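You operate a simulated robot arm through the tools that you are given. There is no shell and no other tool. Be economical: measure what you need, move in short steps, check, and stop when the job is done.

You run a simulated two-armed robot. Do the job below in one go: nothing can be reset, and whatever is moved stays where it is left.

TASK
Put the purple box on the mat of the vacuum bed. Then take the white reflector on the top of the wiring bench and put it away on the top of the grey sensor bench. Then push the bench drawer shut. Then take the yellow meter and leave it on top of the square carton. Then take the black box and put it on the fail mat. Then take the short green master and leave it on the top of the bar rack table. Then take the cardboard box from the top of the white table and leave it on top of the brown medium carton there. Then fetch the grey door handle and set it on the belt 1. Keep to this order. Set down upright: white reflector, short green master.

It is judged by the outcome, as a careful person would: the job done as asked, and still so three seconds after it is handed in. It fails if anything else is knocked over, pushed out of place, dropped, spilled or broken.

THE ROBOT
Two 7-joint arms with two-finger grippers on one trunk, on a base that drives. Base frame: it is fixed to the floor where the robot stands at the start and does not move with it; the origin is under the middle of the robot, x ahead of it, y to its left, z up. Lengths are in m, angles in degrees, forces in N, time in s.
The left shoulder is at the start at [0.06, 0.123, 0.945], the right one opposite. With the tool pointing down near the work surface each hand reaches from about 0.36 to 0.8 m from the robot's upright axis, wherever it stands, measured 20 degrees to its own side. Places, roughly: belt 1 (159x22 cm) [-3.9, -2.66, 1]; bench drawer [-2.3, 1.7, 0.8]; black box (8x9x5 cm) [0.8, 1.9, 0.8]; cardboard box [-3, -3.25, 0.75]; fail mat (26x20 cm) [-1.1, -0.9, 0.8]; grey door handle (3x12x6 cm) [-3.2, -3.3, 0.9]; mat of the vacuum bed (26x21 cm) [-1.34, -0.3, 0.84]; medium carton [-3, -3.75, 1]; purple box (8x10x5 cm) [0.6, -0.1, 0.8]; short green master [-1.5, -3, 1]; square carton (20x24x15 cm) [-0.8, -0.5, 0.9]; top of the bar rack table [1.1, -5.7, 0.9]; top of the grey sensor bench [-2.1, -3.2, 0.9]; white reflector (5x5x8 cm) [0.6, 0.7, 0.8]; yellow meter [0.75, 2, 0.75]. Payload 1.47 kg a hand.
Tool frame (each hand has its own): the origin (TCP) lies between the finger pads and is the grasp point; the fingertips stand 0.016 m ahead of it; z points along the fingers, y is the line along which they close. The gripper opens to 0.087 m. The gripper's body begins 0.055 m behind the TCP.
Orientation is told as [roll, pitch, yaw] about the base's x, y, z axes, in that order, counted from this pose: with the fingers straight down and closing along the base's y, the tool's x points along the base's -x, its y along +y and its z along -z.

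THE INTERFACE
- The arms move only by the tool apply_moves. It takes "left_commands", "right_commands" or both (then of equal length, played together; a hand with none holds still); each is a list of rows, each a list of 7 numbers: the shift along the tool's x, y, z in mm, then the turn, a rotation vector about the tool's x, y, z in degrees, then the closure, from 0 (fully open) to 1 (shut). In form: [[dx, dy, dz, rx, ry, rz, hand], ...]. A call has 1 to 12 rows; each row is the pose to reach, as a shift and turn from the pose commanded when the call began, along the tool's axes at that moment. A row lasts 0.2 s, in which the tool goes at most 0.05 m and 8.6 degrees; a call with a longer step from one row to the next is refused whole, and so is a gripper value outside its range. A pose out of reach is approached as far as the arm can. The call stops where the force on the tool passes 40 N (or 10 N more than at its start, if that is more) or the arm is blocked; 0.2 s more then pass. Each finger travels about 0.153 m/s and halts on what it meets, pressing with about 25 N; the grip force reading is that of the motor and also rises with nothing between the fingers. The clock runs only during rows and for 0.2 s after the last one: add rows that repeat a pose to give the fingers time. It gives the time, the measured TCP pose, the force on the tool (base axes), the opening and the grip force at its end, in the units of the frame above (readings bear some noise), with the torque about the TCP (base axes, N m) and any sound that the robot's microphone picked up.
- Cameras (640 x 400 px; columns grow to the right, rows downward): "scene" is now at [0.0347, -0.0494, 1.4768]; the picture's right is [-0.89, -0.46, 0.00], its down [-0.43, 0.83, -0.36] and it looks along [0.17, -0.32, -0.93] (base axes); focal length 214 px, centre (320, 200). "left" rides on the left gripper at [0.073, -0.012, -0.09] in its tool frame; the picture's right is [0.16, 0.99, 0.00], its down [-0.72, 0.12, -0.68] and it looks along [-0.67, 0.11, 0.73] (tool axes); focal length 247 px, centre (320, 200). "right" rides on the right gripper at [0.073, 0.012, -0.09] in its tool frame; the picture's right is [-0.16, 0.99, 0.00], its down [-0.72, -0.12, -0.68] and it looks along [-0.67, -0.11, 0.73] (tool axes); focal length 247 px, centre (320, 200).
- grab_frame(camera): a new picture of that camera. The clock stands still meanwhile.
- slide_trunk(by): slides the trunk up (or, below 0, down) by that many m; the arms and the scene camera ride with it, the base frame stays. It gives what a move gives, with no picture.
- base_move(legs): drives the robot by 1 to 6 legs, each [ahead, left, turn to the left] in m, m and degrees, along the robot's own axes; the way and the turn of a leg run together, so that a leg with both is an arc; at most 1.5 m and 180 degrees a leg. The arms and the cameras ride along, it lands a little off, and it stops where it bumps. It gives what a move gives.
- turn_head(pan, tilt): turns the head with the scene camera to pan (to the left, within 120 degrees either way) and tilt (down, from -29 to 69), counted from straight ahead of the robot. It gives what a move gives.
- pixel_to_xyz(camera, pixels): for up to 12 pixels [column, row] of the newest picture of that camera ("zoom" is the newest enlarged one), the place [x, y, z] in the base frame of the surface seen there, good to about 0.002 m. The clock stands still meanwhile.
- inspect(camera, box): a new picture of the part [left, top, right, bottom] of that camera's present view, enlarged. The clock stands still meanwhile.
- sign_off(): hands the job in; it is judged then, once.

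Work in short steps. Measure before you move; look again where a grasp or a placing could have gone wrong, and mend it. You have 145 turns and 182 pictures in all, those below and enlarged ones among them. Open the grippers and draw the arms clear of the work before you hand the job in, unless the task says otherwise; then end with one line.

The tools are called by a JSON object that holds its "api" and its "payload". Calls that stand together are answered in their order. apply_moves: Moves the arms, as the interface text tells. Its arguments: {"type":"object","properties":{"left_commands":{"type":"array"},"right_commands":{"type":"array"}},"required":[]} The other tools are called the same way: slide_trunk (by) slides the trunk up or down; base_move (legs) drives the base; turn_head (pan, tilt) turns the head that bears the scene camera; grab_frame (camera) takes a picture; pixel_to_xyz (camera, pixels) gives the place of the surface under pixels of a picture; inspect (camera, box) takes an enlarged picture of a part of a camera's view; sign_off () hands the job in.

At the start:

```text
time_s: 0.0
left_eef_pos: [0.4875, 0.33, 1.1283]
left_tcp_rot: [0.0, 0.0, 0.0]
left_contact_force: [0.2, -0.8, -0.9]
left_wrist_torque: [0.01, -0.02, 0.01]
left_finger_gap: 0.0869
left_grasp_force: 0.0
right_eef_pos: [0.3802, -0.0974, 1.1817]
right_tcp_rot: [0.0, 0.0, 0.1]
right_contact_force: [-0.5, -0.1, 0.2]
right_wrist_torque: [0.02, -0.01, 0.0]
right_finger_gap: 0.0869
right_grasp_force: 0.0
trunk travel left (down, up): [-0.1, 0.13]
robot x, y, heading: [0.0008, 0.0011, 0.1]
head pan, tilt: [-62.9, 68.8]
```

scene: 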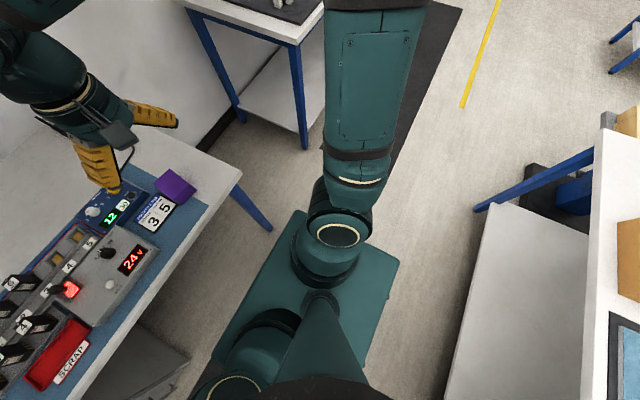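
right: 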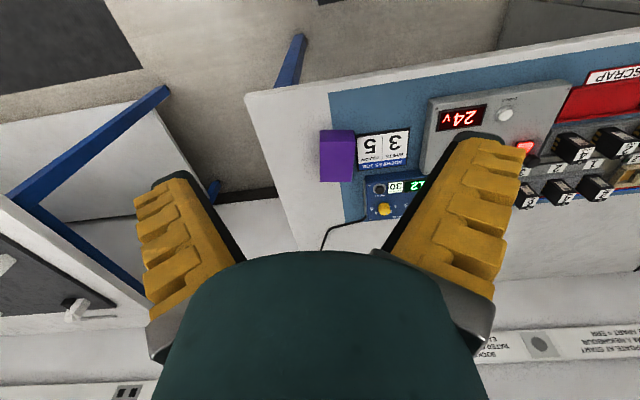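
left: 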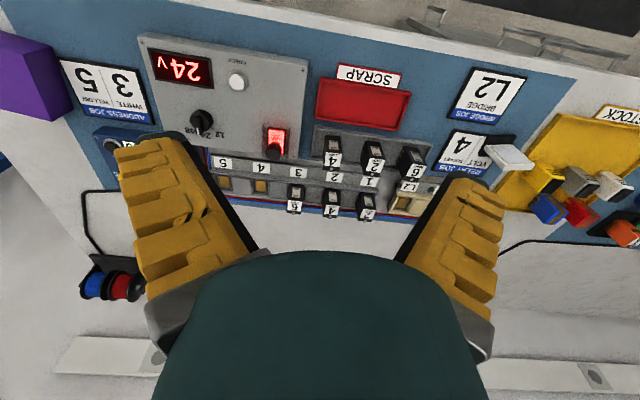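

The purple box shows at about (337,140) in the right view and (175,185) in the scene view; I measure it and look ahead with the head.

{"api": "pixel_to_xyz", "payload": {"camera": "right", "pixels": [[322, 133], [353, 133], [337, 138], [322, 180], [351, 181], [300, 140], [370, 140], [260, 100]]}}

{"api": "pixel_to_xyz", "payload": {"camera": "scene", "pixels": [[175, 183], [170, 170], [195, 187], [178, 200], [157, 183], [150, 170]]}}

{"api": "inspect", "payload": {"camera": "right", "box": [240, 80, 440, 220]}}

```text
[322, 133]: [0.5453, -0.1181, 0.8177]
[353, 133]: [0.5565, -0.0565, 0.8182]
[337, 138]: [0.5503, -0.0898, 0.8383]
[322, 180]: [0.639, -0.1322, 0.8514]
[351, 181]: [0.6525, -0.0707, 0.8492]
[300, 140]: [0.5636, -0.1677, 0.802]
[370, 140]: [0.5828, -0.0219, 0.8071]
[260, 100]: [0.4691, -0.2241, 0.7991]
```

```text
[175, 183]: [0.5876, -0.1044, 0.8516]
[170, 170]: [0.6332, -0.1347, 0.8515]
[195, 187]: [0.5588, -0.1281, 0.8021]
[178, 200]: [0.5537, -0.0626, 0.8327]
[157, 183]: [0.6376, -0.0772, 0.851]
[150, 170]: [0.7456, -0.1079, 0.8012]
```

```text
2.86 times, centred on (340, 150) of right
```

zoom: 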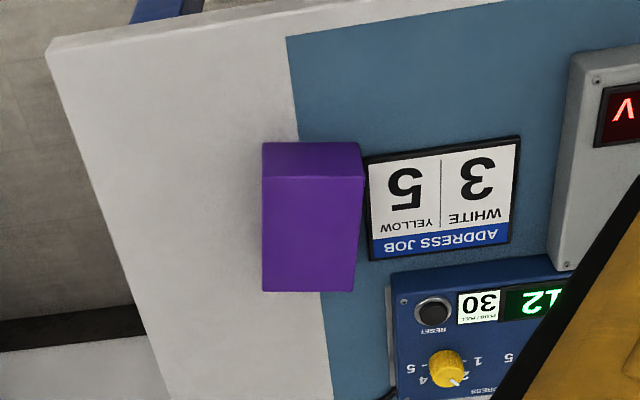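

The box top is at z 0.851 on a 0.801 table. I take its four top corners from the zoom.

{"api": "pixel_to_xyz", "payload": {"camera": "zoom", "pixels": [[267, 183], [357, 185], [267, 285], [348, 285], [310, 235], [380, 150], [515, 250]]}}

```text
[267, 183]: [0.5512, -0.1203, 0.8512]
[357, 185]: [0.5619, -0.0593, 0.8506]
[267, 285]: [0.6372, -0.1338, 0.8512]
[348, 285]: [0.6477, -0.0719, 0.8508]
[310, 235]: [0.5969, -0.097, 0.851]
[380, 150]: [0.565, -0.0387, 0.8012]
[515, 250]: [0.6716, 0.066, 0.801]
```

The box centre is about (0.5995,-0.0965), turned about -10°, with the short side along y. I bring the right hand above it at z 0.90 with yaw -10.

{"api": "apply_moves", "payload": {"right_commands": [[-27, 0, 35, 0, 0, 1.3, 0], [-55, 0, 70, 0, 0, 2.5, 0], [-82, 0, 105, 0, 0, 3.8, 0], [-110, 0, 140, 0, 0, 5, 0], [-137, 0, 175, 0, 0, 6.3, 0], [-164, 1, 210, 0, 0, 7.5, 0], [-192, 1, 245, 0, 0, 8.8, 0], [-219, 1, 280, 0, 0, 10, 0], [-219, 1, 280, 0, 0, 10, 0]]}}

{"api": "grab_frame", "payload": {"camera": "right"}}

```text
time_s: 2.0
left_eef_pos: [0.4877, 0.3308, 1.1273]
left_tcp_rot: [0.0, 0.0, 0.0]
left_contact_force: [-0.4, -0.1, -0.7]
left_wrist_torque: [-0.03, -0.04, 0.03]
left_finger_gap: 0.0872
left_grasp_force: 0.1
right_eef_pos: [0.5994, -0.0961, 0.9031]
right_tcp_rot: [0.0, -0.1, -10.0]
right_contact_force: [0.1, 0.4, -0.1]
right_wrist_torque: [0.01, 0.02, -0.01]
right_finger_gap: 0.0872
right_grasp_force: 0.0
trunk travel left (down, up): [-0.1, 0.13]
robot x, y, heading: [-0.0023, -0.0002, -0.0]
head pan, tilt: [-62.9, 68.8]
```

```text
177 pictures are left
```

right: 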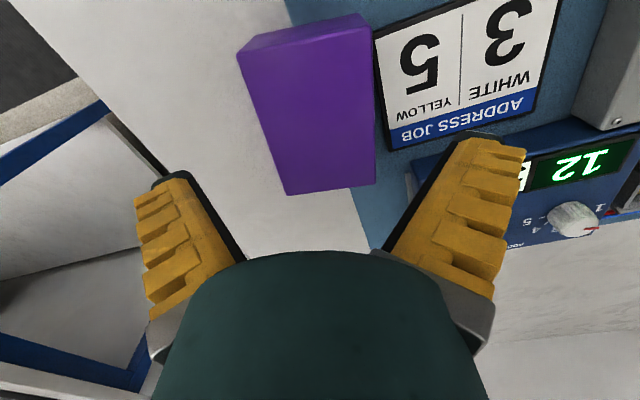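

The picture shows the box at (310,110); I check its top corners from here for exact yaw.

{"api": "pixel_to_xyz", "payload": {"camera": "right", "pixels": [[245, 58], [287, 190], [371, 35], [373, 180], [310, 110], [265, 125], [373, 110]]}}

```text
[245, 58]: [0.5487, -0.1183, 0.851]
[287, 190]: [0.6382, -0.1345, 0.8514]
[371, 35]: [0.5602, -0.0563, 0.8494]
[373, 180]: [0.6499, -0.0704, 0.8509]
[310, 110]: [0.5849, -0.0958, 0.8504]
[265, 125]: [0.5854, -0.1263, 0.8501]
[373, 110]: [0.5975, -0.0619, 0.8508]
```

Corners give the centre (0.599,-0.095), width about 66 mm, so alignment is good. I descend to z≈0.828, close and lift.

{"api": "apply_moves", "payload": {"right_commands": [[0, 0, 25, 0, 0, 0, 0], [0, 0, 50, 0, 0, 0, 0], [0, 0, 75, 0, 0, 0, 0], [0, 0, 75, 0, 0, 0, 1], [0, 0, 75, 0, 0, 0, 1], [0, 0, 75, 0, 0, 0, 1], [0, 0, 40, 0, 0, 0, 1], [0, 0, 0, 0, 0, 0, 1], [0, 0, -45, 0, 0, 0, 1], [0, 0, -90, 0, 0, 0, 1], [0, 0, -135, 0, 0, 0, 1]]}}

{"api": "turn_head", "payload": {"pan": -120, "tilt": 25}}

{"api": "grab_frame", "payload": {"camera": "scene"}}

{"api": "grab_frame", "payload": {"camera": "right"}}

```text
time_s: 4.4
left_eef_pos: [0.4869, 0.3307, 1.1298]
left_tcp_rot: [0.1, 0.0, 0.0]
left_contact_force: [-0.1, 0.5, 0.0]
left_wrist_torque: [0.02, 0.01, 0.05]
left_finger_gap: 0.0871
left_grasp_force: 0.0
right_eef_pos: [0.6007, -0.0953, 1.0379]
right_tcp_rot: [0.0, 0.0, -10.0]
right_contact_force: [0.1, -0.3, -0.9]
right_wrist_torque: [0.0, 0.01, -0.03]
right_finger_gap: 0.0741
right_grasp_force: 24.5
trunk travel left (down, up): [-0.1, 0.13]
robot x, y, heading: [0.0012, 0.0017, -0.1]
head pan, tilt: [-62.9, 68.8]
```

```text
time_s: 5.7
left_eef_pos: [0.4882, 0.3304, 1.129]
left_tcp_rot: [0.0, -0.1, 0.0]
left_contact_force: [-0.8, -0.8, 0.5]
left_wrist_torque: [-0.02, -0.01, 0.03]
left_finger_gap: 0.087
left_grasp_force: 0.0
right_eef_pos: [0.6016, -0.0954, 1.0376]
right_tcp_rot: [0.0, 0.0, -10.0]
right_contact_force: [-0.5, 0.5, -2.0]
right_wrist_torque: [0.01, -0.01, 0.03]
right_finger_gap: 0.0739
right_grasp_force: 25.0
trunk travel left (down, up): [-0.1, 0.13]
robot x, y, heading: [0.0005, 0.0006, -0.2]
head pan, tilt: [-120.0, 25.0]
```

```text
176 pictures are left
```

scene: 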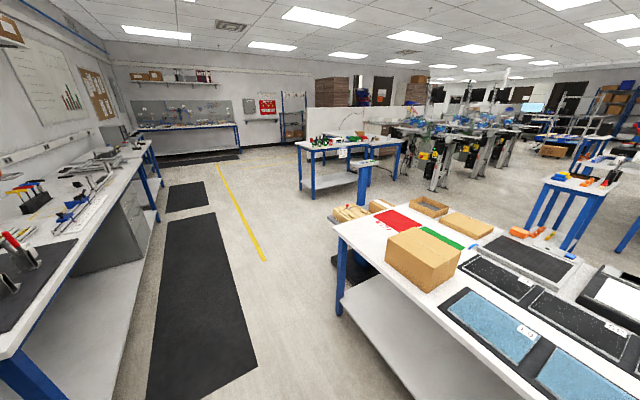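

```text
175 pictures are left
```

right: 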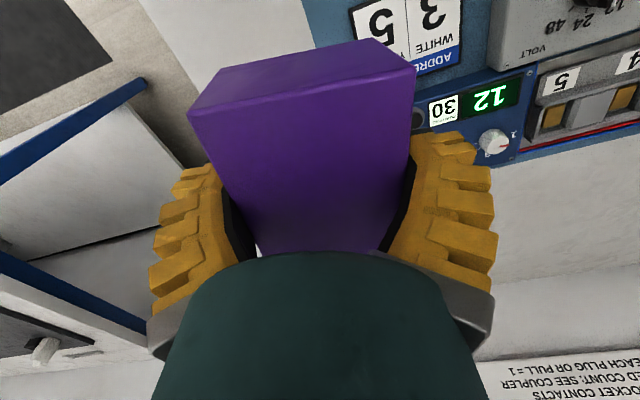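

The box is held (gap 74 mm). The bench behind shows the carton (425,255), red mat (397,220), black mat (525,255), and blue mats; I measure them.

{"api": "pixel_to_xyz", "payload": {"camera": "scene", "pixels": [[397, 220], [440, 240], [525, 255], [497, 278], [490, 320], [575, 325], [335, 225], [600, 385], [425, 245], [465, 225], [615, 290], [580, 245]]}}

{"api": "inspect", "payload": {"camera": "scene", "box": [320, 180, 640, 380]}}

```text
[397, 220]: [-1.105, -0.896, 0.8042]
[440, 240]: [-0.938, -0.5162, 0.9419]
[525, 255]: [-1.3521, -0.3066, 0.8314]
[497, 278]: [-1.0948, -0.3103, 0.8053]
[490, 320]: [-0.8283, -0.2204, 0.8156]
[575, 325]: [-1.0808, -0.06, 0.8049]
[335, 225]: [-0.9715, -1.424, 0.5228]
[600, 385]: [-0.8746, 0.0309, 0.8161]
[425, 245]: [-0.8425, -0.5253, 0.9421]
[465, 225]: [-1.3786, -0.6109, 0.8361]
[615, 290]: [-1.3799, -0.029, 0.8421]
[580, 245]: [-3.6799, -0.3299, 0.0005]
```

```text
2.00 times, centred on (480, 280) of scene
```

zoom: 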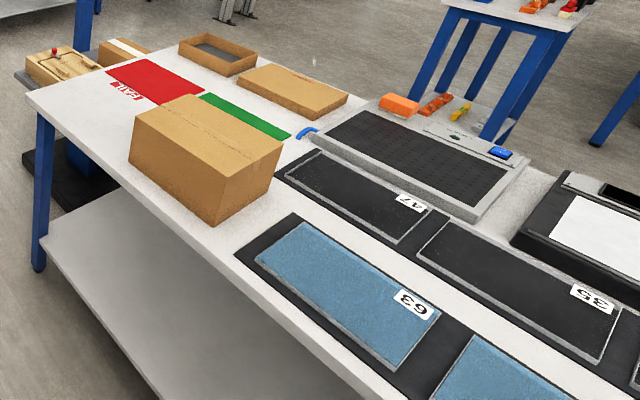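

The vacuum bed's mat is the black one on the grey plate near (-1.35,-0.31,0.83), deep on the bench behind. I draw the right hand back and survey the rest.

{"api": "apply_moves", "payload": {"right_commands": [[40, 0, -20, 0, 0, -2, 1], [80, 0, -40, 0, 0, -4, 1], [120, 0, -60, 0, 0, -6, 1], [160, 0, -80, 0, 0, -8, 1], [200, 0, -100, 0, 0, -10, 1]], "left_commands": [[30, 10, 0, 0, 0, 0, 0], [60, 10, 0, 0, 0, 0, 0], [90, 10, 0, 0, 0, 0, 0], [110, 10, 0, 0, 0, 0, 0], [110, 10, 0, 0, 0, 0, 0]]}}

{"api": "turn_head", "payload": {"pan": 20, "tilt": 35}}

{"api": "grab_frame", "payload": {"camera": "scene"}}

{"api": "turn_head", "payload": {"pan": 110, "tilt": 30}}

{"api": "grab_frame", "payload": {"camera": "scene"}}

```text
time_s: 6.9
left_eef_pos: [0.3782, 0.3404, 1.1288]
left_tcp_rot: [0.0, -0.1, -0.1]
left_contact_force: [0.5, 0.2, 0.5]
left_wrist_torque: [-0.01, 0.0, 0.03]
left_finger_gap: 0.087
left_grasp_force: 0.0
right_eef_pos: [0.4017, -0.0608, 1.1398]
right_tcp_rot: [-0.1, 0.0, -0.1]
right_contact_force: [1.1, -0.6, -1.9]
right_wrist_torque: [0.0, -0.02, 0.01]
right_finger_gap: 0.0738
right_grasp_force: 25.4
trunk travel left (down, up): [-0.1, 0.13]
robot x, y, heading: [0.0027, -0.0024, -0.0]
head pan, tilt: [-120.0, 25.0]
```

```text
time_s: 9.1
left_eef_pos: [0.3793, 0.3406, 1.1288]
left_tcp_rot: [0.0, 0.1, 0.0]
left_contact_force: [-0.3, 0.0, 0.3]
left_wrist_torque: [-0.01, -0.04, -0.03]
left_finger_gap: 0.0868
left_grasp_force: 0.0
right_eef_pos: [0.4022, -0.0608, 1.1395]
right_tcp_rot: [0.0, 0.1, 0.0]
right_contact_force: [-0.3, -0.1, -1.7]
right_wrist_torque: [0.04, -0.02, -0.04]
right_finger_gap: 0.0738
right_grasp_force: 25.2
trunk travel left (down, up): [-0.1, 0.13]
robot x, y, heading: [-0.0036, -0.0024, -0.0]
head pan, tilt: [20.0, 35.0]
```

```text
173 pictures are left
```

scene: 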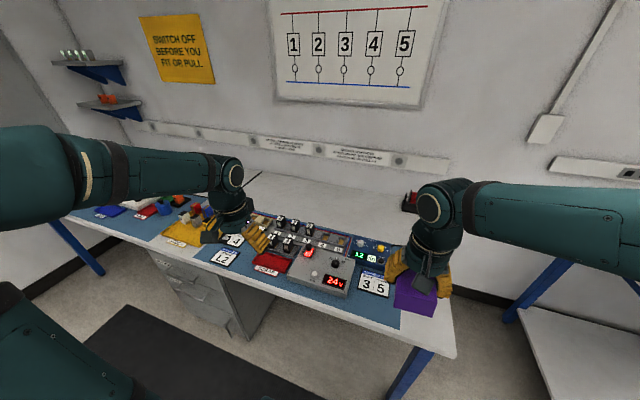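

```text
time_s: 10.7
left_eef_pos: [0.3787, 0.3409, 1.1277]
left_tcp_rot: [-0.1, 0.0, -0.1]
left_contact_force: [0.0, 1.0, -0.1]
left_wrist_torque: [0.01, -0.02, 0.01]
left_finger_gap: 0.0867
left_grasp_force: 0.0
right_eef_pos: [0.4031, -0.0611, 1.1385]
right_tcp_rot: [0.0, 0.0, 0.0]
right_contact_force: [-0.1, -0.1, -2.5]
right_wrist_torque: [0.0, 0.04, 0.01]
right_finger_gap: 0.0738
right_grasp_force: 24.6
trunk travel left (down, up): [-0.1, 0.13]
robot x, y, heading: [-0.0005, 0.0035, 0.1]
head pan, tilt: [110.0, 30.0]
```

```text
172 pictures are left
```

scene: 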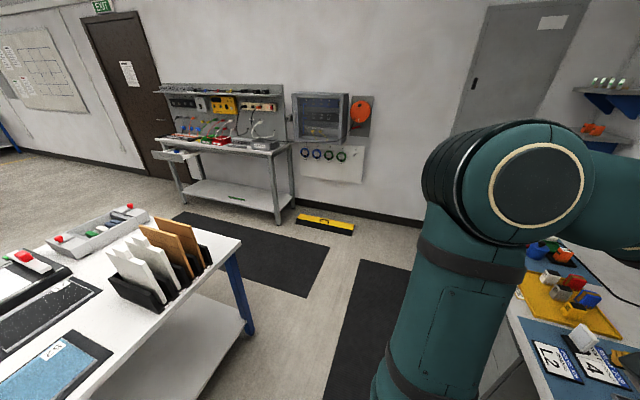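

The bench's left end with file dividers is at (240,240), and the drawer bench sits at the wall. I measure several points for a map.

{"api": "pixel_to_xyz", "payload": {"camera": "scene", "pixels": [[240, 243], [255, 330], [175, 158], [270, 215], [185, 210], [150, 215], [320, 295], [85, 165], [20, 165], [205, 255], [100, 390], [130, 210]]}}

{"api": "turn_head", "payload": {"pan": -118, "tilt": 35}}

{"api": "grab_frame", "payload": {"camera": "scene"}}

```text
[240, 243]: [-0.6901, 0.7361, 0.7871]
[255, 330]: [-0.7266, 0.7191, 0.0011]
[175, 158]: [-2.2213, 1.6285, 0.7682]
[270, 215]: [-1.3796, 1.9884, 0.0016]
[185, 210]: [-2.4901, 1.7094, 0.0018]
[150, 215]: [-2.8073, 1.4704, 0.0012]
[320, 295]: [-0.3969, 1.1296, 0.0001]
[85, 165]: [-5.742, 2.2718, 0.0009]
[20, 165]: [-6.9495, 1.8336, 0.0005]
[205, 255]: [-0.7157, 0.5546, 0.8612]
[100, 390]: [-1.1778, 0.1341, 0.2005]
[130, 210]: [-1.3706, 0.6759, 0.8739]
```

```text
time_s: 14.0
left_eef_pos: [0.3794, 0.3408, 1.1273]
left_tcp_rot: [0.0, -0.1, 0.1]
left_contact_force: [0.0, -0.1, -0.8]
left_wrist_torque: [-0.02, -0.01, 0.01]
left_finger_gap: 0.0872
left_grasp_force: 0.1
right_eef_pos: [0.4025, -0.0601, 1.1389]
right_tcp_rot: [0.0, -0.1, 0.0]
right_contact_force: [-0.1, -0.7, -1.8]
right_wrist_torque: [0.02, -0.02, 0.02]
right_finger_gap: 0.0737
right_grasp_force: 25.1
trunk travel left (down, up): [-0.1, 0.13]
robot x, y, heading: [-0.0014, 0.0047, 0.2]
head pan, tilt: [-118.0, 35.0]
```

```text
171 pictures are left
```

scene: 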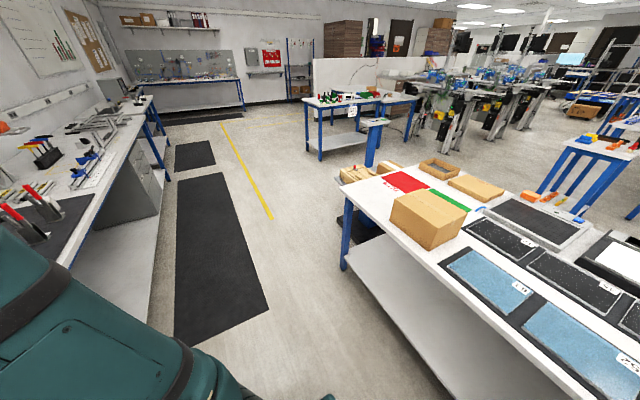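

I measure the far-side surroundings: blue-legged table at (605,145), bench end (345,185), cart items, and the benches ahead.

{"api": "pixel_to_xyz", "payload": {"camera": "scene", "pixels": [[343, 188], [348, 268], [420, 163], [505, 190], [560, 150], [540, 190], [625, 200], [570, 135], [372, 165], [335, 235], [313, 100], [355, 175]]}}

{"api": "inspect", "payload": {"camera": "scene", "box": [320, 60, 640, 260]}}

```text
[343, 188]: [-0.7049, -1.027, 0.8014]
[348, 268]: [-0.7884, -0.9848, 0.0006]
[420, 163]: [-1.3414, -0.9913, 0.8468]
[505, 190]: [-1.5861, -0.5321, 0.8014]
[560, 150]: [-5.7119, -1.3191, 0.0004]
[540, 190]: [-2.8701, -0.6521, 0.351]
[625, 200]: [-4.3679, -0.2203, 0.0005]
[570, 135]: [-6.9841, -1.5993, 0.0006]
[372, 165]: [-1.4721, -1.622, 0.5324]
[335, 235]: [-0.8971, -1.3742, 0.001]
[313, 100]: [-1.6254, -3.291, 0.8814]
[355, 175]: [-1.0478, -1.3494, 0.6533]
```

```text
2.00 times, centred on (480, 160) of scene
```

zoom: 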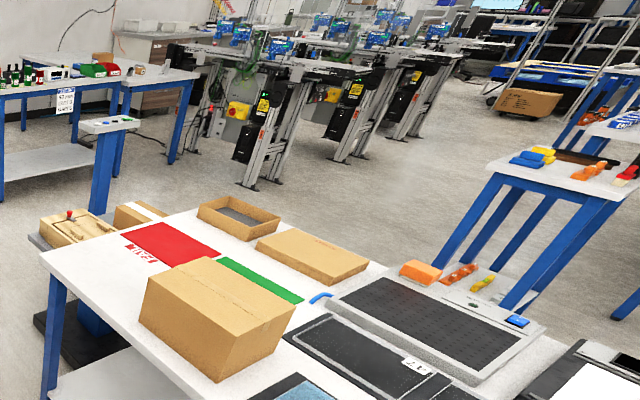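

The bench spans x -0.69…-1.60, y -1.03…0.74, so the mat is best reached from its far side (aisle x<-1.6). Keeping heading, I back off, go left past the bench end, and check.

{"api": "base_move", "payload": {"legs": [[-0.18, 0, 0], [0, 1.14, 0]]}}

{"api": "turn_head", "payload": {"pan": 120, "tilt": 40}}

{"api": "grab_frame", "payload": {"camera": "scene"}}

{"api": "turn_head", "payload": {"pan": -120, "tilt": 50}}

{"api": "grab_frame", "payload": {"camera": "scene"}}

```text
time_s: 25.4
left_eef_pos: [0.1894, 1.4867, 1.1285]
left_tcp_rot: [-0.1, 0.0, 0.6]
left_contact_force: [0.6, -0.1, 0.0]
left_wrist_torque: [-0.01, 0.01, 0.04]
left_finger_gap: 0.0872
left_grasp_force: 0.0
right_eef_pos: [0.2185, 1.0856, 1.1384]
right_tcp_rot: [0.0, 0.0, 0.6]
right_contact_force: [0.6, 0.7, -2.7]
right_wrist_torque: [-0.01, 0.0, -0.01]
right_finger_gap: 0.0734
right_grasp_force: 25.2
trunk travel left (down, up): [-0.1, 0.13]
robot x, y, heading: [-0.1858, 1.1404, 0.7]
head pan, tilt: [-118.0, 35.0]
```

```text
time_s: 28.8
left_eef_pos: [0.1903, 1.4858, 1.1279]
left_tcp_rot: [-0.1, -0.1, 0.5]
left_contact_force: [-1.1, 0.5, -0.4]
left_wrist_torque: [-0.02, 0.01, 0.0]
left_finger_gap: 0.0868
left_grasp_force: 0.1
right_eef_pos: [0.2179, 1.0846, 1.1377]
right_tcp_rot: [0.0, 0.0, 0.7]
right_contact_force: [-0.7, -0.2, -1.2]
right_wrist_torque: [-0.02, 0.01, -0.01]
right_finger_gap: 0.0736
right_grasp_force: 25.2
trunk travel left (down, up): [-0.1, 0.13]
robot x, y, heading: [-0.1851, 1.1426, 0.6]
head pan, tilt: [120.0, 40.0]
```

```text
169 pictures are left
```

scene: 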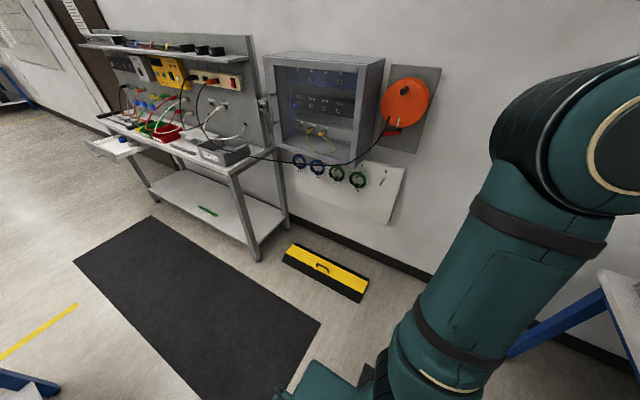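

```text
time_s: 32.1
left_eef_pos: [0.1888, 1.4849, 1.1281]
left_tcp_rot: [0.0, 0.0, 0.6]
left_contact_force: [0.1, -0.5, -0.1]
left_wrist_torque: [-0.01, 0.03, 0.0]
left_finger_gap: 0.0866
left_grasp_force: 0.0
right_eef_pos: [0.2171, 1.0839, 1.1387]
right_tcp_rot: [0.1, 0.0, 0.7]
right_contact_force: [-0.5, 0.1, -1.1]
right_wrist_torque: [0.0, 0.0, 0.03]
right_finger_gap: 0.0733
right_grasp_force: 25.3
trunk travel left (down, up): [-0.1, 0.13]
robot x, y, heading: [-0.1887, 1.1413, 0.9]
head pan, tilt: [-120.0, 50.0]
```

```text
168 pictures are left
```

scene: 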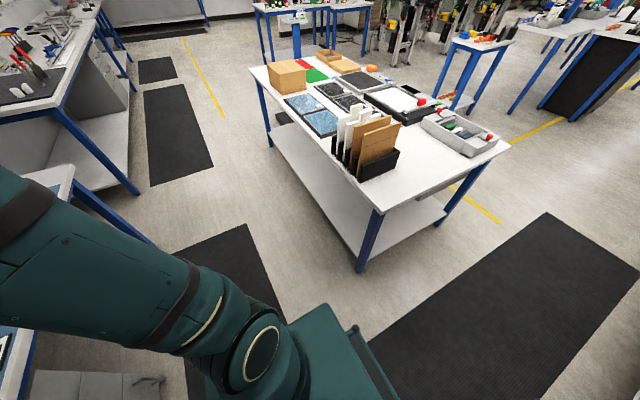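

{"api": "pixel_to_xyz", "payload": {"camera": "scene", "pixels": [[509, 148], [460, 205], [510, 40], [480, 105], [440, 90], [380, 210], [395, 130], [545, 215], [580, 100], [345, 165], [490, 150], [505, 105]]}}

```text
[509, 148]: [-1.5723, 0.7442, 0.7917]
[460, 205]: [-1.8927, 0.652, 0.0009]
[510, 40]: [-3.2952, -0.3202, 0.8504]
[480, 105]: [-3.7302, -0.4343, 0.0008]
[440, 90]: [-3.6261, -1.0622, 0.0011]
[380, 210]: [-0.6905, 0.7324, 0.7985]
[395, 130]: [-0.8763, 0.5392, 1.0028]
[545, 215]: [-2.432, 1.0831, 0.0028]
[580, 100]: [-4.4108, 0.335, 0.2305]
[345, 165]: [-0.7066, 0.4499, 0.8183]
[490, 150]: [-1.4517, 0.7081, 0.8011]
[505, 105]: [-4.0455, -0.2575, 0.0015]
```

The lane is clear. I drive back to x≈-2.1 and then right to y≈-0.13 along the far side of the bench.

{"api": "base_move", "payload": {"legs": [[-1.4, 0.02, -0.8], [-0.5, 0, 0], [0, -1.27, 0]]}}

{"api": "turn_head", "payload": {"pan": 0, "tilt": 45}}

{"api": "grab_frame", "payload": {"camera": "scene"}}

```text
time_s: 52.7
left_eef_pos: [-1.7186, 0.2259, 1.1282]
left_tcp_rot: [-0.1, 0.0, 0.5]
left_contact_force: [0.3, -0.6, -0.4]
left_wrist_torque: [0.01, 0.03, 0.0]
left_finger_gap: 0.0871
left_grasp_force: 0.1
right_eef_pos: [-1.691, -0.1747, 1.1386]
right_tcp_rot: [0.1, 0.1, 0.4]
right_contact_force: [-0.1, 0.4, -1.4]
right_wrist_torque: [0.02, -0.02, 0.01]
right_finger_gap: 0.0726
right_grasp_force: 25.4
trunk travel left (down, up): [-0.1, 0.13]
robot x, y, heading: [-2.0914, -0.1169, 0.2]
head pan, tilt: [-120.0, 50.0]
```

```text
time_s: 54.7
left_eef_pos: [-1.7179, 0.2269, 1.1296]
left_tcp_rot: [0.0, 0.1, 0.5]
left_contact_force: [0.7, -0.4, -0.8]
left_wrist_torque: [0.01, 0.02, 0.0]
left_finger_gap: 0.0868
left_grasp_force: 0.1
right_eef_pos: [-1.6912, -0.1751, 1.1383]
right_tcp_rot: [0.1, 0.0, 0.4]
right_contact_force: [-1.1, -0.2, -1.6]
right_wrist_torque: [0.0, 0.01, 0.0]
right_finger_gap: 0.0728
right_grasp_force: 24.8
trunk travel left (down, up): [-0.1, 0.13]
robot x, y, heading: [-2.0958, -0.1151, 0.3]
head pan, tilt: [0.0, 45.0]
```

```text
167 pictures are left
```

scene: 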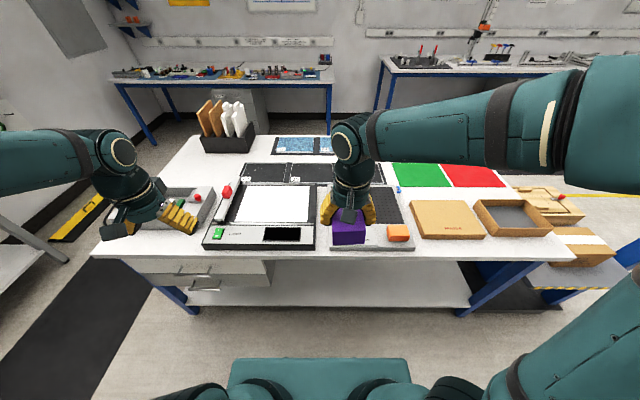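

The mat shows right of the held box at about (385,205), with an orange piece at (398,232) on the near rim. I measure the mat.

{"api": "inspect", "payload": {"camera": "scene", "box": [280, 140, 480, 265]}}

{"api": "pixel_to_xyz", "payload": {"camera": "scene", "pixels": [[384, 190], [400, 222], [380, 222], [378, 205], [398, 230], [324, 190], [410, 248], [372, 175]]}}

```text
3.20 times, centred on (380, 202) of scene
```

zoom: 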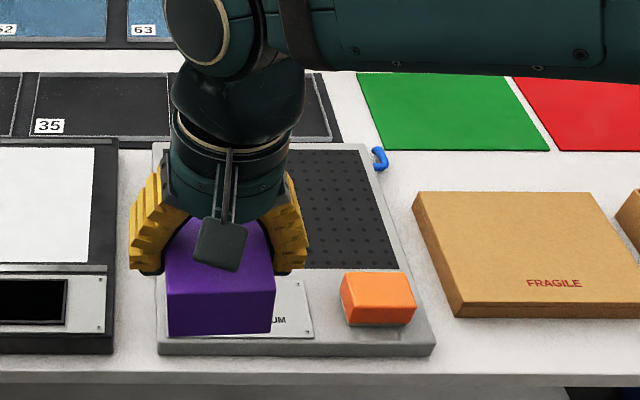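

```text
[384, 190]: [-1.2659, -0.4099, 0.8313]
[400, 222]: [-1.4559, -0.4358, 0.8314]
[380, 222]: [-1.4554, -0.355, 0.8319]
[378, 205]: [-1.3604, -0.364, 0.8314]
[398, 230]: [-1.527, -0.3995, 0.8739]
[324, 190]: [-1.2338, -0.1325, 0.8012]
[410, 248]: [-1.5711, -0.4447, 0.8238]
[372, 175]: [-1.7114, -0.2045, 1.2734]
```

Mat spans about x -1.465…-1.255, y -0.43…-0.17 at z 0.8315. I carry the box over its middle (-1.345,-0.30) and lower it to just above the mat.

{"api": "apply_moves", "payload": {"right_commands": [[-38, -14, 20, 0, 0, 0, 1], [-77, -28, 40, 0, 0, 0, 1], [-115, -42, 62, 0, 0, 0, 1], [-154, -56, 84, 0, 0, 0, 1], [-192, -70, 106, 0, 0, 0, 1], [-231, -84, 128, 0, 0, 0, 1], [-269, -98, 150, 0, 0, 0, 1], [-308, -112, 175, 0, 0, 0, 1], [-346, -126, 200, 0, 0, 0, 1], [-346, -126, 240, 0, 0, 0, 1], [-346, -126, 265, 0, 0, 0, 1], [-346, -126, 265, 0, 0, 0, 1]]}}

{"api": "grab_frame", "payload": {"camera": "scene"}}

```text
time_s: 57.3
left_eef_pos: [-1.7191, 0.2268, 1.1286]
left_tcp_rot: [0.0, 0.0, 0.5]
left_contact_force: [-0.6, 0.1, 0.3]
left_wrist_torque: [0.01, -0.01, 0.0]
left_finger_gap: 0.087
left_grasp_force: 0.0
right_eef_pos: [-1.3433, -0.2983, 0.8741]
right_tcp_rot: [-0.1, 0.0, 0.5]
right_contact_force: [0.7, 0.2, -2.7]
right_wrist_torque: [0.0, -0.01, -0.04]
right_finger_gap: 0.073
right_grasp_force: 24.9
trunk travel left (down, up): [-0.1, 0.13]
robot x, y, heading: [-2.0928, -0.1151, 0.3]
head pan, tilt: [0.0, 45.0]
```

```text
165 pictures are left
```

scene: 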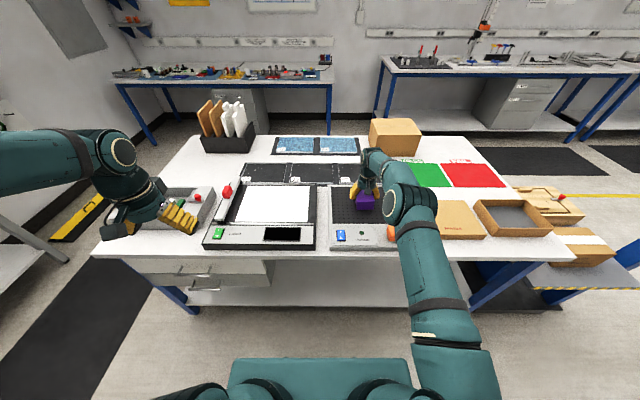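

The box hangs ~13 mm above the mat middle at (366,200). I lower until it rests, open, and rise.

{"api": "apply_moves", "payload": {"right_commands": [[0, 0, 6, 0, 0, 0, 1], [0, 0, 13, 0, 0, 0, 1], [0, 0, 14, 0, 0, 0, 0.5], [0, 0, 14, 0, 0, 0, 0], [0, 0, 14, 0, 0, 0, 0], [0, 0, -20, 0, 0, 0, 0], [0, 0, -60, 0, 0, 0, 0], [0, 0, -105, 0, 0, 0, 0], [0, 0, -150, 0, 0, 0, 0], [0, 0, -195, 0, 0, 0, 0], [40, 10, -215, 0, 0, 0, 0], [80, 20, -235, 0, 0, 0, 0]]}}

{"api": "grab_frame", "payload": {"camera": "right"}}

```text
time_s: 59.9
left_eef_pos: [-1.7185, 0.2267, 1.1278]
left_tcp_rot: [0.1, 0.0, 0.5]
left_contact_force: [-0.5, -0.2, -0.4]
left_wrist_torque: [-0.03, -0.01, -0.01]
left_finger_gap: 0.0869
left_grasp_force: 0.1
right_eef_pos: [-1.368, -0.2764, 1.1281]
right_tcp_rot: [0.0, 0.2, 0.5]
right_contact_force: [0.9, -0.6, 0.3]
right_wrist_torque: [-0.05, 0.01, 0.04]
right_finger_gap: 0.0872
right_grasp_force: 0.0
right hand out of reach, approached as far as the arm can: row 11, 12
trunk travel left (down, up): [-0.1, 0.13]
robot x, y, heading: [-2.0964, -0.1194, 0.5]
head pan, tilt: [0.0, 45.0]
```

```text
164 pictures are left
```

right: 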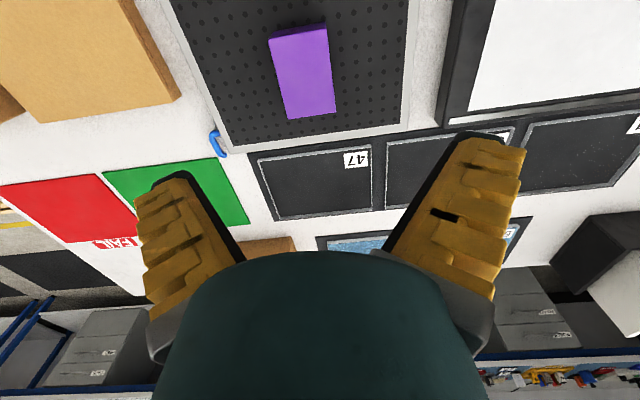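

The purple box sits on the mat. I retract the right hand and drive back round the bench end toward the reflector.

{"api": "apply_moves", "payload": {"right_commands": [[30, 10, 0, 0, 0, 0, 0], [70, 20, 0, 0, 0, 0, 0], [115, 30, 0, 0, 0, 0, 0], [160, 40, 0, 0, 0, 0, 0], [205, 50, 0, 0, 0, 0, 0], [250, 60, 0, 0, 0, 0, 0], [290, 70, 0, 0, 0, 0, 0], [330, 75, 0, 0, 0, 0, 0]]}}

{"api": "base_move", "payload": {"legs": [[0, 1.26, 0], [1.4, 0, -0.5], [0.5, 0, 0]]}}

{"api": "turn_head", "payload": {"pan": -10, "tilt": 45}}

{"api": "grab_frame", "payload": {"camera": "scene"}}

```text
time_s: 61.7
left_eef_pos: [-1.7206, 0.2302, 1.1277]
left_tcp_rot: [-0.1, 0.0, 0.4]
left_contact_force: [0.0, 1.0, -0.4]
left_wrist_torque: [-0.07, -0.04, 0.0]
left_finger_gap: 0.0867
left_grasp_force: 0.0
right_eef_pos: [-1.4249, -0.1278, 1.2198]
right_tcp_rot: [-0.1, -0.1, 0.6]
right_contact_force: [-1.0, 0.7, -0.1]
right_wrist_torque: [-0.06, -0.06, -0.01]
right_finger_gap: 0.0869
right_grasp_force: 0.0
right hand out of reach, approached as far as the arm can: row 1, 2, 3, 4, 5, 6, 7, 8
trunk travel left (down, up): [-0.1, 0.13]
robot x, y, heading: [-2.089, -0.1139, 0.2]
head pan, tilt: [0.0, 45.0]
```

```text
time_s: 82.1
left_eef_pos: [0.167, 1.4905, 1.1273]
left_tcp_rot: [0.0, 0.1, 0.4]
left_contact_force: [1.2, -0.1, 0.1]
left_wrist_torque: [0.04, -0.03, -0.01]
left_finger_gap: 0.087
left_grasp_force: 0.1
right_eef_pos: [0.4616, 1.1325, 1.2172]
right_tcp_rot: [0.0, 0.0, 0.3]
right_contact_force: [0.1, 0.1, 0.5]
right_wrist_torque: [0.01, -0.01, 0.02]
right_finger_gap: 0.0868
right_grasp_force: 0.1
trunk travel left (down, up): [-0.1, 0.13]
robot x, y, heading: [-0.2107, 1.1461, 0.4]
head pan, tilt: [0.0, 45.0]
```

```text
time_s: 82.8
left_eef_pos: [0.1658, 1.4902, 1.1283]
left_tcp_rot: [-0.1, 0.1, 0.4]
left_contact_force: [0.2, 0.7, 0.1]
left_wrist_torque: [-0.02, -0.03, 0.04]
left_finger_gap: 0.087
left_grasp_force: 0.1
right_eef_pos: [0.4602, 1.1336, 1.2181]
right_tcp_rot: [-0.1, 0.0, 0.3]
right_contact_force: [0.6, -0.5, 0.0]
right_wrist_torque: [0.0, -0.01, -0.01]
right_finger_gap: 0.0872
right_grasp_force: 0.1
trunk travel left (down, up): [-0.1, 0.13]
robot x, y, heading: [-0.2105, 1.1486, 0.3]
head pan, tilt: [-10.0, 45.0]
```

```text
163 pictures are left
```

scene: 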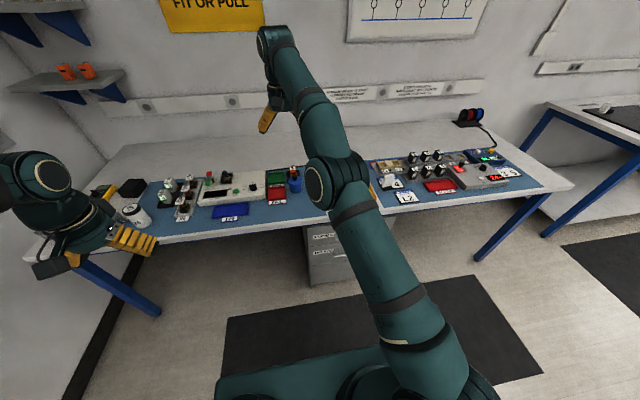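

The right arm got stuck in a stretched pose (TCP (0.46,1.13,1.22)). I try bringing it down and to the right first, then back.

{"api": "apply_moves", "payload": {"right_commands": [[0, -40, 20, 0, 0, 0, 0], [0, -80, 40, 0, 0, 0, 0], [0, -120, 60, 0, 0, 0, 0], [0, -160, 80, 0, 0, 0, 0], [0, -160, 80, 0, 0, 0, 0]]}}

```text
time_s: 84.0
left_eef_pos: [0.1667, 1.4909, 1.1279]
left_tcp_rot: [0.0, 0.0, 0.3]
left_contact_force: [0.1, -0.5, 0.1]
left_wrist_torque: [-0.03, 0.0, -0.01]
left_finger_gap: 0.0869
left_grasp_force: 0.0
right_eef_pos: [0.5065, 0.9753, 1.1538]
right_tcp_rot: [-0.1, 0.1, 0.3]
right_contact_force: [-0.3, 0.5, 0.5]
right_wrist_torque: [-0.01, -0.04, -0.01]
right_finger_gap: 0.0871
right_grasp_force: 0.1
right hand out of reach, approached as far as the arm can: row 1, 2, 3, 4, 5
trunk travel left (down, up): [-0.1, 0.13]
robot x, y, heading: [-0.2084, 1.1488, 0.3]
head pan, tilt: [-10.0, 45.0]
```

Still short of the command. I send it forward and down toward the pose where it worked well.

{"api": "apply_moves", "payload": {"right_commands": [[-40, 0, 10, 0, 0, 0, 0], [-80, 0, 20, 0, 0, 0, 0], [-120, 0, 30, 0, 0, 0, 0], [-160, 0, 40, 0, 0, 0, 0], [-200, 0, 40, 0, 0, 0, 0], [-200, 0, 40, 0, 0, 0, 0]]}}

{"api": "grab_frame", "payload": {"camera": "scene"}}

```text
time_s: 85.4
left_eef_pos: [0.1666, 1.4898, 1.1285]
left_tcp_rot: [0.0, 0.0, 0.3]
left_contact_force: [-0.4, -0.5, -0.3]
left_wrist_torque: [-0.02, -0.02, -0.01]
left_finger_gap: 0.087
left_grasp_force: 0.1
right_eef_pos: [0.531, 0.9781, 1.0842]
right_tcp_rot: [0.0, 0.1, 0.3]
right_contact_force: [0.1, -0.6, -0.2]
right_wrist_torque: [-0.04, 0.01, -0.03]
right_finger_gap: 0.0868
right_grasp_force: 0.0
right hand out of reach, approached as far as the arm can: row 1, 2, 3, 4, 5, 6
trunk travel left (down, up): [-0.1, 0.13]
robot x, y, heading: [-0.2091, 1.1485, 0.0]
head pan, tilt: [-10.0, 45.0]
```

```text
162 pictures are left
```

scene: 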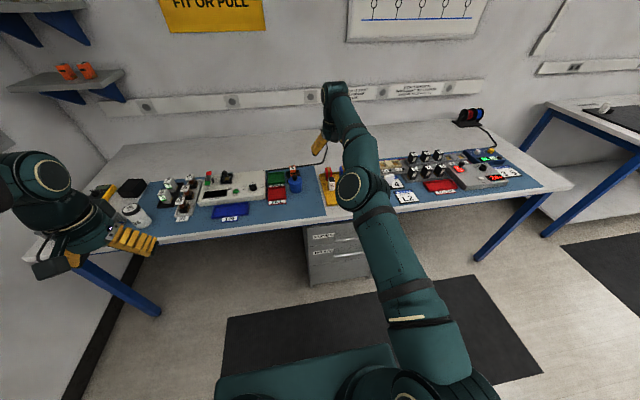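

The arm is straight (a singular pose). I command straight down, which should bend the elbow again.

{"api": "apply_moves", "payload": {"right_commands": [[20, 0, 30, 0, 0, 0, 0], [40, 0, 60, 0, 0, 0, 0], [60, 0, 90, 0, 0, 0, 0], [80, 0, 120, 0, 0, 0, 0], [80, 0, 120, 0, 0, 0, 0]]}}

```text
time_s: 86.6
left_eef_pos: [0.1653, 1.4911, 1.1283]
left_tcp_rot: [0.0, 0.0, 0.3]
left_contact_force: [-0.4, 0.1, 0.2]
left_wrist_torque: [-0.02, 0.02, 0.02]
left_finger_gap: 0.0869
left_grasp_force: 0.1
right_eef_pos: [0.547, 0.9781, 0.9719]
right_tcp_rot: [0.0, 0.1, 0.3]
right_contact_force: [0.4, 0.4, 0.8]
right_wrist_torque: [-0.02, -0.01, -0.01]
right_finger_gap: 0.087
right_grasp_force: 0.1
right hand out of reach, approached as far as the arm can: row 1, 2, 3, 4, 5
trunk travel left (down, up): [-0.1, 0.13]
robot x, y, heading: [-0.209, 1.1471, 0.1]
head pan, tilt: [-10.0, 45.0]
```

The commanded x seems behind what the arm can retract to from the straight pose. I command forward so that command and arm agree again, then will retract slowly.

{"api": "apply_moves", "payload": {"right_commands": [[-45, 0, 0, 0, 0, 0, 0], [-90, 0, 0, 0, 0, 0, 0], [-135, 0, 0, 0, 0, 0, 0], [-180, 0, 0, 0, 0, 0, 0], [-225, 0, 0, 0, 0, 0, 0], [-260, 0, 0, 0, 0, 0, 0], [-260, 0, 0, 0, 0, 0, 0]]}}

{"api": "grab_frame", "payload": {"camera": "right"}}

```text
time_s: 88.2
left_eef_pos: [0.1658, 1.4905, 1.128]
left_tcp_rot: [0.0, 0.1, 0.3]
left_contact_force: [-1.0, 0.6, -0.6]
left_wrist_torque: [0.03, 0.02, -0.01]
left_finger_gap: 0.0871
left_grasp_force: 0.1
right_eef_pos: [0.5502, 0.9783, 0.9694]
right_tcp_rot: [0.1, 0.0, 0.3]
right_contact_force: [0.1, -0.6, -0.6]
right_wrist_torque: [0.01, -0.03, 0.0]
right_finger_gap: 0.0871
right_grasp_force: 0.1
right hand out of reach, approached as far as the arm can: row 1, 2, 3, 4, 5, 6, 7
trunk travel left (down, up): [-0.1, 0.13]
robot x, y, heading: [-0.2122, 1.1464, 0.3]
head pan, tilt: [-10.0, 45.0]
```

```text
161 pictures are left
```

right: 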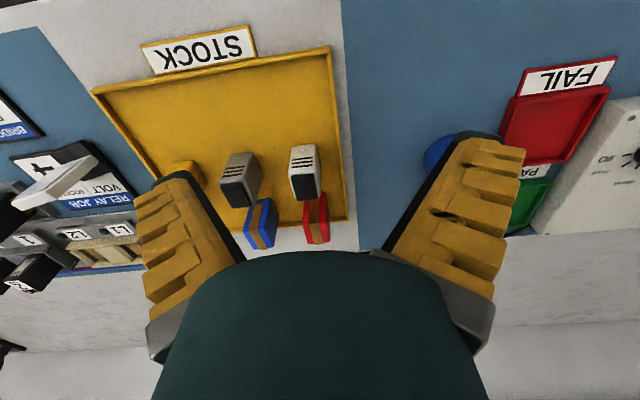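

No x motion, so I test a slow pure retract from here.

{"api": "apply_moves", "payload": {"right_commands": [[15, 0, 0, 0, 0, 0, 0], [30, 0, 0, 0, 0, 0, 0], [45, 0, 0, 0, 0, 0, 0], [60, 0, 0, 0, 0, 0, 0], [75, 0, 0, 0, 0, 0, 0], [75, 0, 0, 0, 0, 0, 0]]}}

```text
time_s: 89.6
left_eef_pos: [0.1661, 1.4905, 1.1279]
left_tcp_rot: [-0.1, 0.0, 0.3]
left_contact_force: [-0.1, -0.7, -0.2]
left_wrist_torque: [-0.01, 0.03, 0.01]
left_finger_gap: 0.0867
left_grasp_force: 0.1
right_eef_pos: [0.5478, 0.9759, 0.9709]
right_tcp_rot: [0.1, 0.1, 0.3]
right_contact_force: [-0.3, -0.2, 0.6]
right_wrist_torque: [-0.01, -0.02, -0.01]
right_finger_gap: 0.0871
right_grasp_force: 0.2
right hand out of reach, approached as far as the arm can: row 1, 2, 3, 4, 5, 6
trunk travel left (down, up): [-0.1, 0.13]
robot x, y, heading: [-0.2063, 1.1454, 0.5]
head pan, tilt: [-10.0, 45.0]
```

I try a different direction: up and back with a swing to the right side.

{"api": "apply_moves", "payload": {"right_commands": [[0, -45, 0, 0, 0, 0, 0], [0, -90, 0, 0, 0, 0, 0], [0, -135, 0, 0, 0, 0, 0], [20, -180, 0, 0, 0, 0, 0], [50, -215, 0, 0, 0, 0, 0], [90, -235, 0, 0, 0, 0, 0], [135, -235, 0, 0, 0, 0, 0], [180, -235, 0, 0, 0, 0, 0], [225, -235, 0, 0, 0, 0, 0], [225, -235, 0, 0, 0, 0, 0]]}}

{"api": "grab_frame", "payload": {"camera": "scene"}}

```text
time_s: 91.8
left_eef_pos: [0.167, 1.4908, 1.1288]
left_tcp_rot: [0.0, 0.0, 0.3]
left_contact_force: [0.1, 0.1, 0.2]
left_wrist_torque: [-0.01, 0.03, 0.0]
left_finger_gap: 0.087
left_grasp_force: 0.0
right_eef_pos: [0.3242, 0.7419, 0.9703]
right_tcp_rot: [0.0, 0.0, 0.3]
right_contact_force: [-0.5, 0.4, -0.6]
right_wrist_torque: [-0.02, -0.03, 0.02]
right_finger_gap: 0.0872
right_grasp_force: 0.0
right hand out of reach, approached as far as the arm can: row 2, 3
trunk travel left (down, up): [-0.1, 0.13]
robot x, y, heading: [-0.2134, 1.1488, 0.4]
head pan, tilt: [-10.0, 45.0]
```

```text
160 pictures are left
```

scene: 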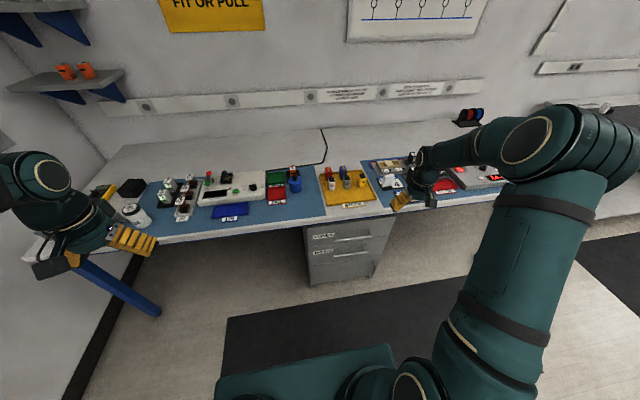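

The arm is free again. Now I look for the white reflector near (0.6,0.7), around pixel (390,185).

{"api": "inspect", "payload": {"camera": "scene", "box": [290, 130, 450, 230]}}

{"api": "grab_frame", "payload": {"camera": "right"}}

```text
4.00 times, centred on (370, 180) of scene
```

zoom: 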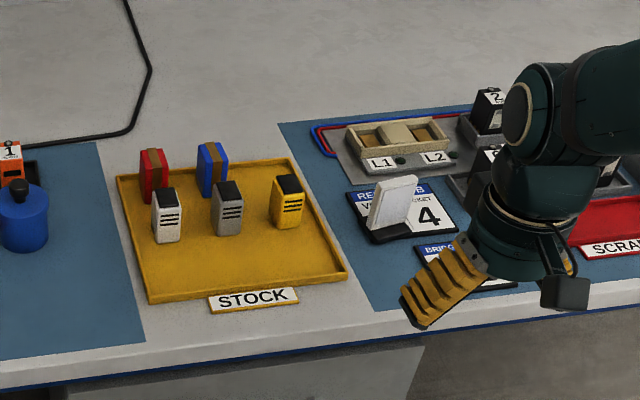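

```text
158 pictures are left
```

right: 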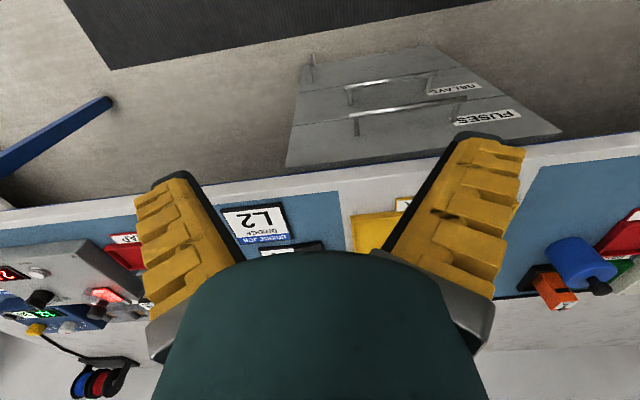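

The white panel on a black foot at zoom (393,205) is the reflector. I measure it.

{"api": "pixel_to_xyz", "payload": {"camera": "zoom", "pixels": [[376, 190], [414, 180], [372, 218], [408, 215], [393, 200], [376, 240], [405, 234], [372, 230], [390, 182], [418, 214]]}}

{"api": "inspect", "payload": {"camera": "scene", "box": [368, 165, 416, 195]}}

```text
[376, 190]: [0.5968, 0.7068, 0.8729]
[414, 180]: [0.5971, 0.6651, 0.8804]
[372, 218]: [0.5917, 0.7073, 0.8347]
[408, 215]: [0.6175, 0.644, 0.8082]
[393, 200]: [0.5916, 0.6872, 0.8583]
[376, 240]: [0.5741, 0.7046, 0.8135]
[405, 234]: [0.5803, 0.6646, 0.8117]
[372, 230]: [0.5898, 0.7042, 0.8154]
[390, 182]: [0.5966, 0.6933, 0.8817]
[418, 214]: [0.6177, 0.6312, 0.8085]
```

```text
13.33 times, centred on (392, 180) of scene
```

zoom: 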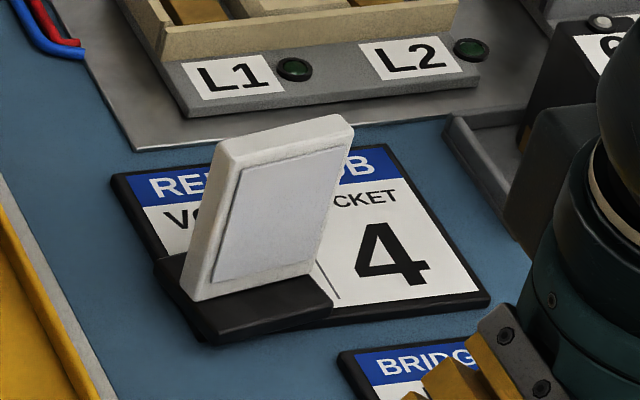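

I take finer corner points from this zoom for its yaw.

{"api": "pixel_to_xyz", "payload": {"camera": "zoom", "pixels": [[245, 175], [335, 152], [215, 275], [305, 262], [200, 200], [190, 280], [220, 140], [345, 120], [190, 310], [325, 300], [162, 270], [285, 215]]}}

```text
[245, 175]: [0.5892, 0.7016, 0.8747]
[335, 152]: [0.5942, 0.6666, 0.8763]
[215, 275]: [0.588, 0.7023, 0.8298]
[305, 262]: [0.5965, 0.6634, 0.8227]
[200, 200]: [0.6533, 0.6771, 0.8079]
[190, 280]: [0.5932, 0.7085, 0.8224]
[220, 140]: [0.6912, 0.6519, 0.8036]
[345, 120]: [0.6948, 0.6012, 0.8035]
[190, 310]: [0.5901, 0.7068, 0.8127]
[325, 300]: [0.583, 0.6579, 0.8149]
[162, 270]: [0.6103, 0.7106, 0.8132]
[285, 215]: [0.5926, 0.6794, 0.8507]
```

The panel's centre is about (0.598,0.685), yaw about +10°, top 0.885. I shift the base to bring the right hand into comfortable reach.

{"api": "base_move", "payload": {"legs": [[0.2, -0.26, 0]]}}

```text
time_s: 94.7
left_eef_pos: [0.3684, 1.2322, 1.1273]
left_tcp_rot: [0.0, -0.1, 0.4]
left_contact_force: [0.4, -0.6, 0.6]
left_wrist_torque: [0.0, 0.02, -0.01]
left_finger_gap: 0.087
left_grasp_force: 0.2
right_eef_pos: [0.5265, 0.483, 0.9704]
right_tcp_rot: [0.0, -0.1, 0.4]
right_contact_force: [0.7, -0.1, 1.1]
right_wrist_torque: [-0.01, -0.03, 0.0]
right_finger_gap: 0.0869
right_grasp_force: 0.1
trunk travel left (down, up): [-0.1, 0.13]
robot x, y, heading: [-0.0119, 0.8908, 0.6]
head pan, tilt: [-10.0, 45.0]
```

I move the right hand over the panel at z≈0.95 with yaw +10.

{"api": "apply_moves", "payload": {"right_commands": [[-14, 40, 0, 0, 0, -2, 0], [-29, 80, 0, 0, 0, -4, 0], [-43, 121, 0, 0, 0, -6, 0], [-58, 161, 10, 0, 0, -8, 0], [-72, 201, 20, 0, 0, -9.6, 0], [-72, 201, 20, 0, 0, -9.6, 0]]}}

{"api": "grab_frame", "payload": {"camera": "right"}}

{"api": "inspect", "payload": {"camera": "right", "box": [220, 80, 420, 205]}}

```text
time_s: 96.1
left_eef_pos: [0.3672, 1.2304, 1.1291]
left_tcp_rot: [0.0, 0.0, 0.4]
left_contact_force: [0.4, -0.1, 0.1]
left_wrist_torque: [0.02, 0.0, 0.01]
left_finger_gap: 0.0869
left_grasp_force: 0.1
right_eef_pos: [0.5963, 0.6822, 0.951]
right_tcp_rot: [0.0, 0.0, 9.9]
right_contact_force: [-0.2, -1.0, -0.7]
right_wrist_torque: [0.03, 0.03, 0.0]
right_finger_gap: 0.087
right_grasp_force: 0.1
trunk travel left (down, up): [-0.1, 0.13]
robot x, y, heading: [-0.0111, 0.8903, 0.5]
head pan, tilt: [-10.0, 45.0]
```

```text
156 pictures are left
```

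right: 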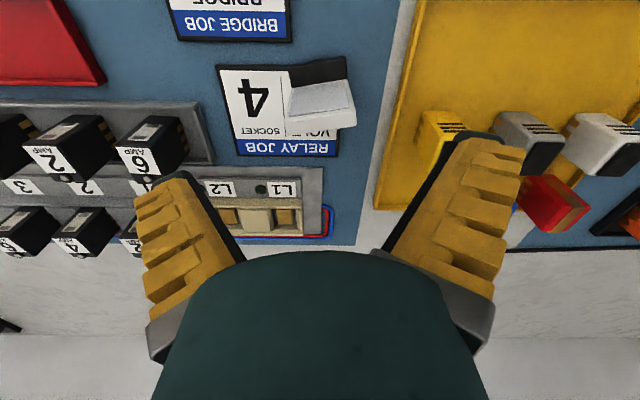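

```text
3.20 times, centred on (320, 142) of right
```

zoom: 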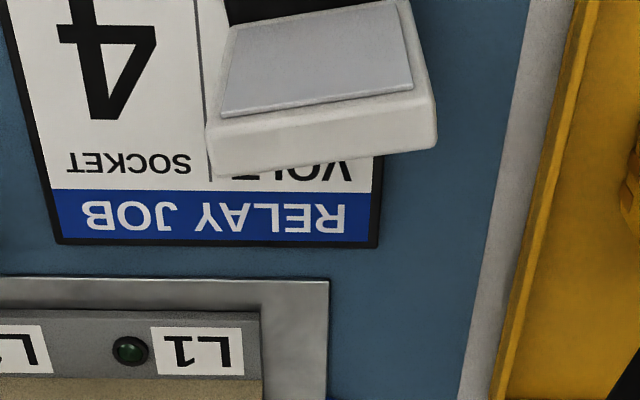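

The panel's top edge shows; I measure its ends for centre and angle.

{"api": "pixel_to_xyz", "payload": {"camera": "zoom", "pixels": [[215, 130], [215, 165], [322, 120], [322, 145], [430, 100], [430, 135]]}}

```text
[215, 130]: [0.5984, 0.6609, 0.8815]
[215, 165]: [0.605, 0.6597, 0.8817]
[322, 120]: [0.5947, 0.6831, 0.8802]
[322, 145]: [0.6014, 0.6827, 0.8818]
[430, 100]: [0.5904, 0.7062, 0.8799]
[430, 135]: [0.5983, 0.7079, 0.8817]
```

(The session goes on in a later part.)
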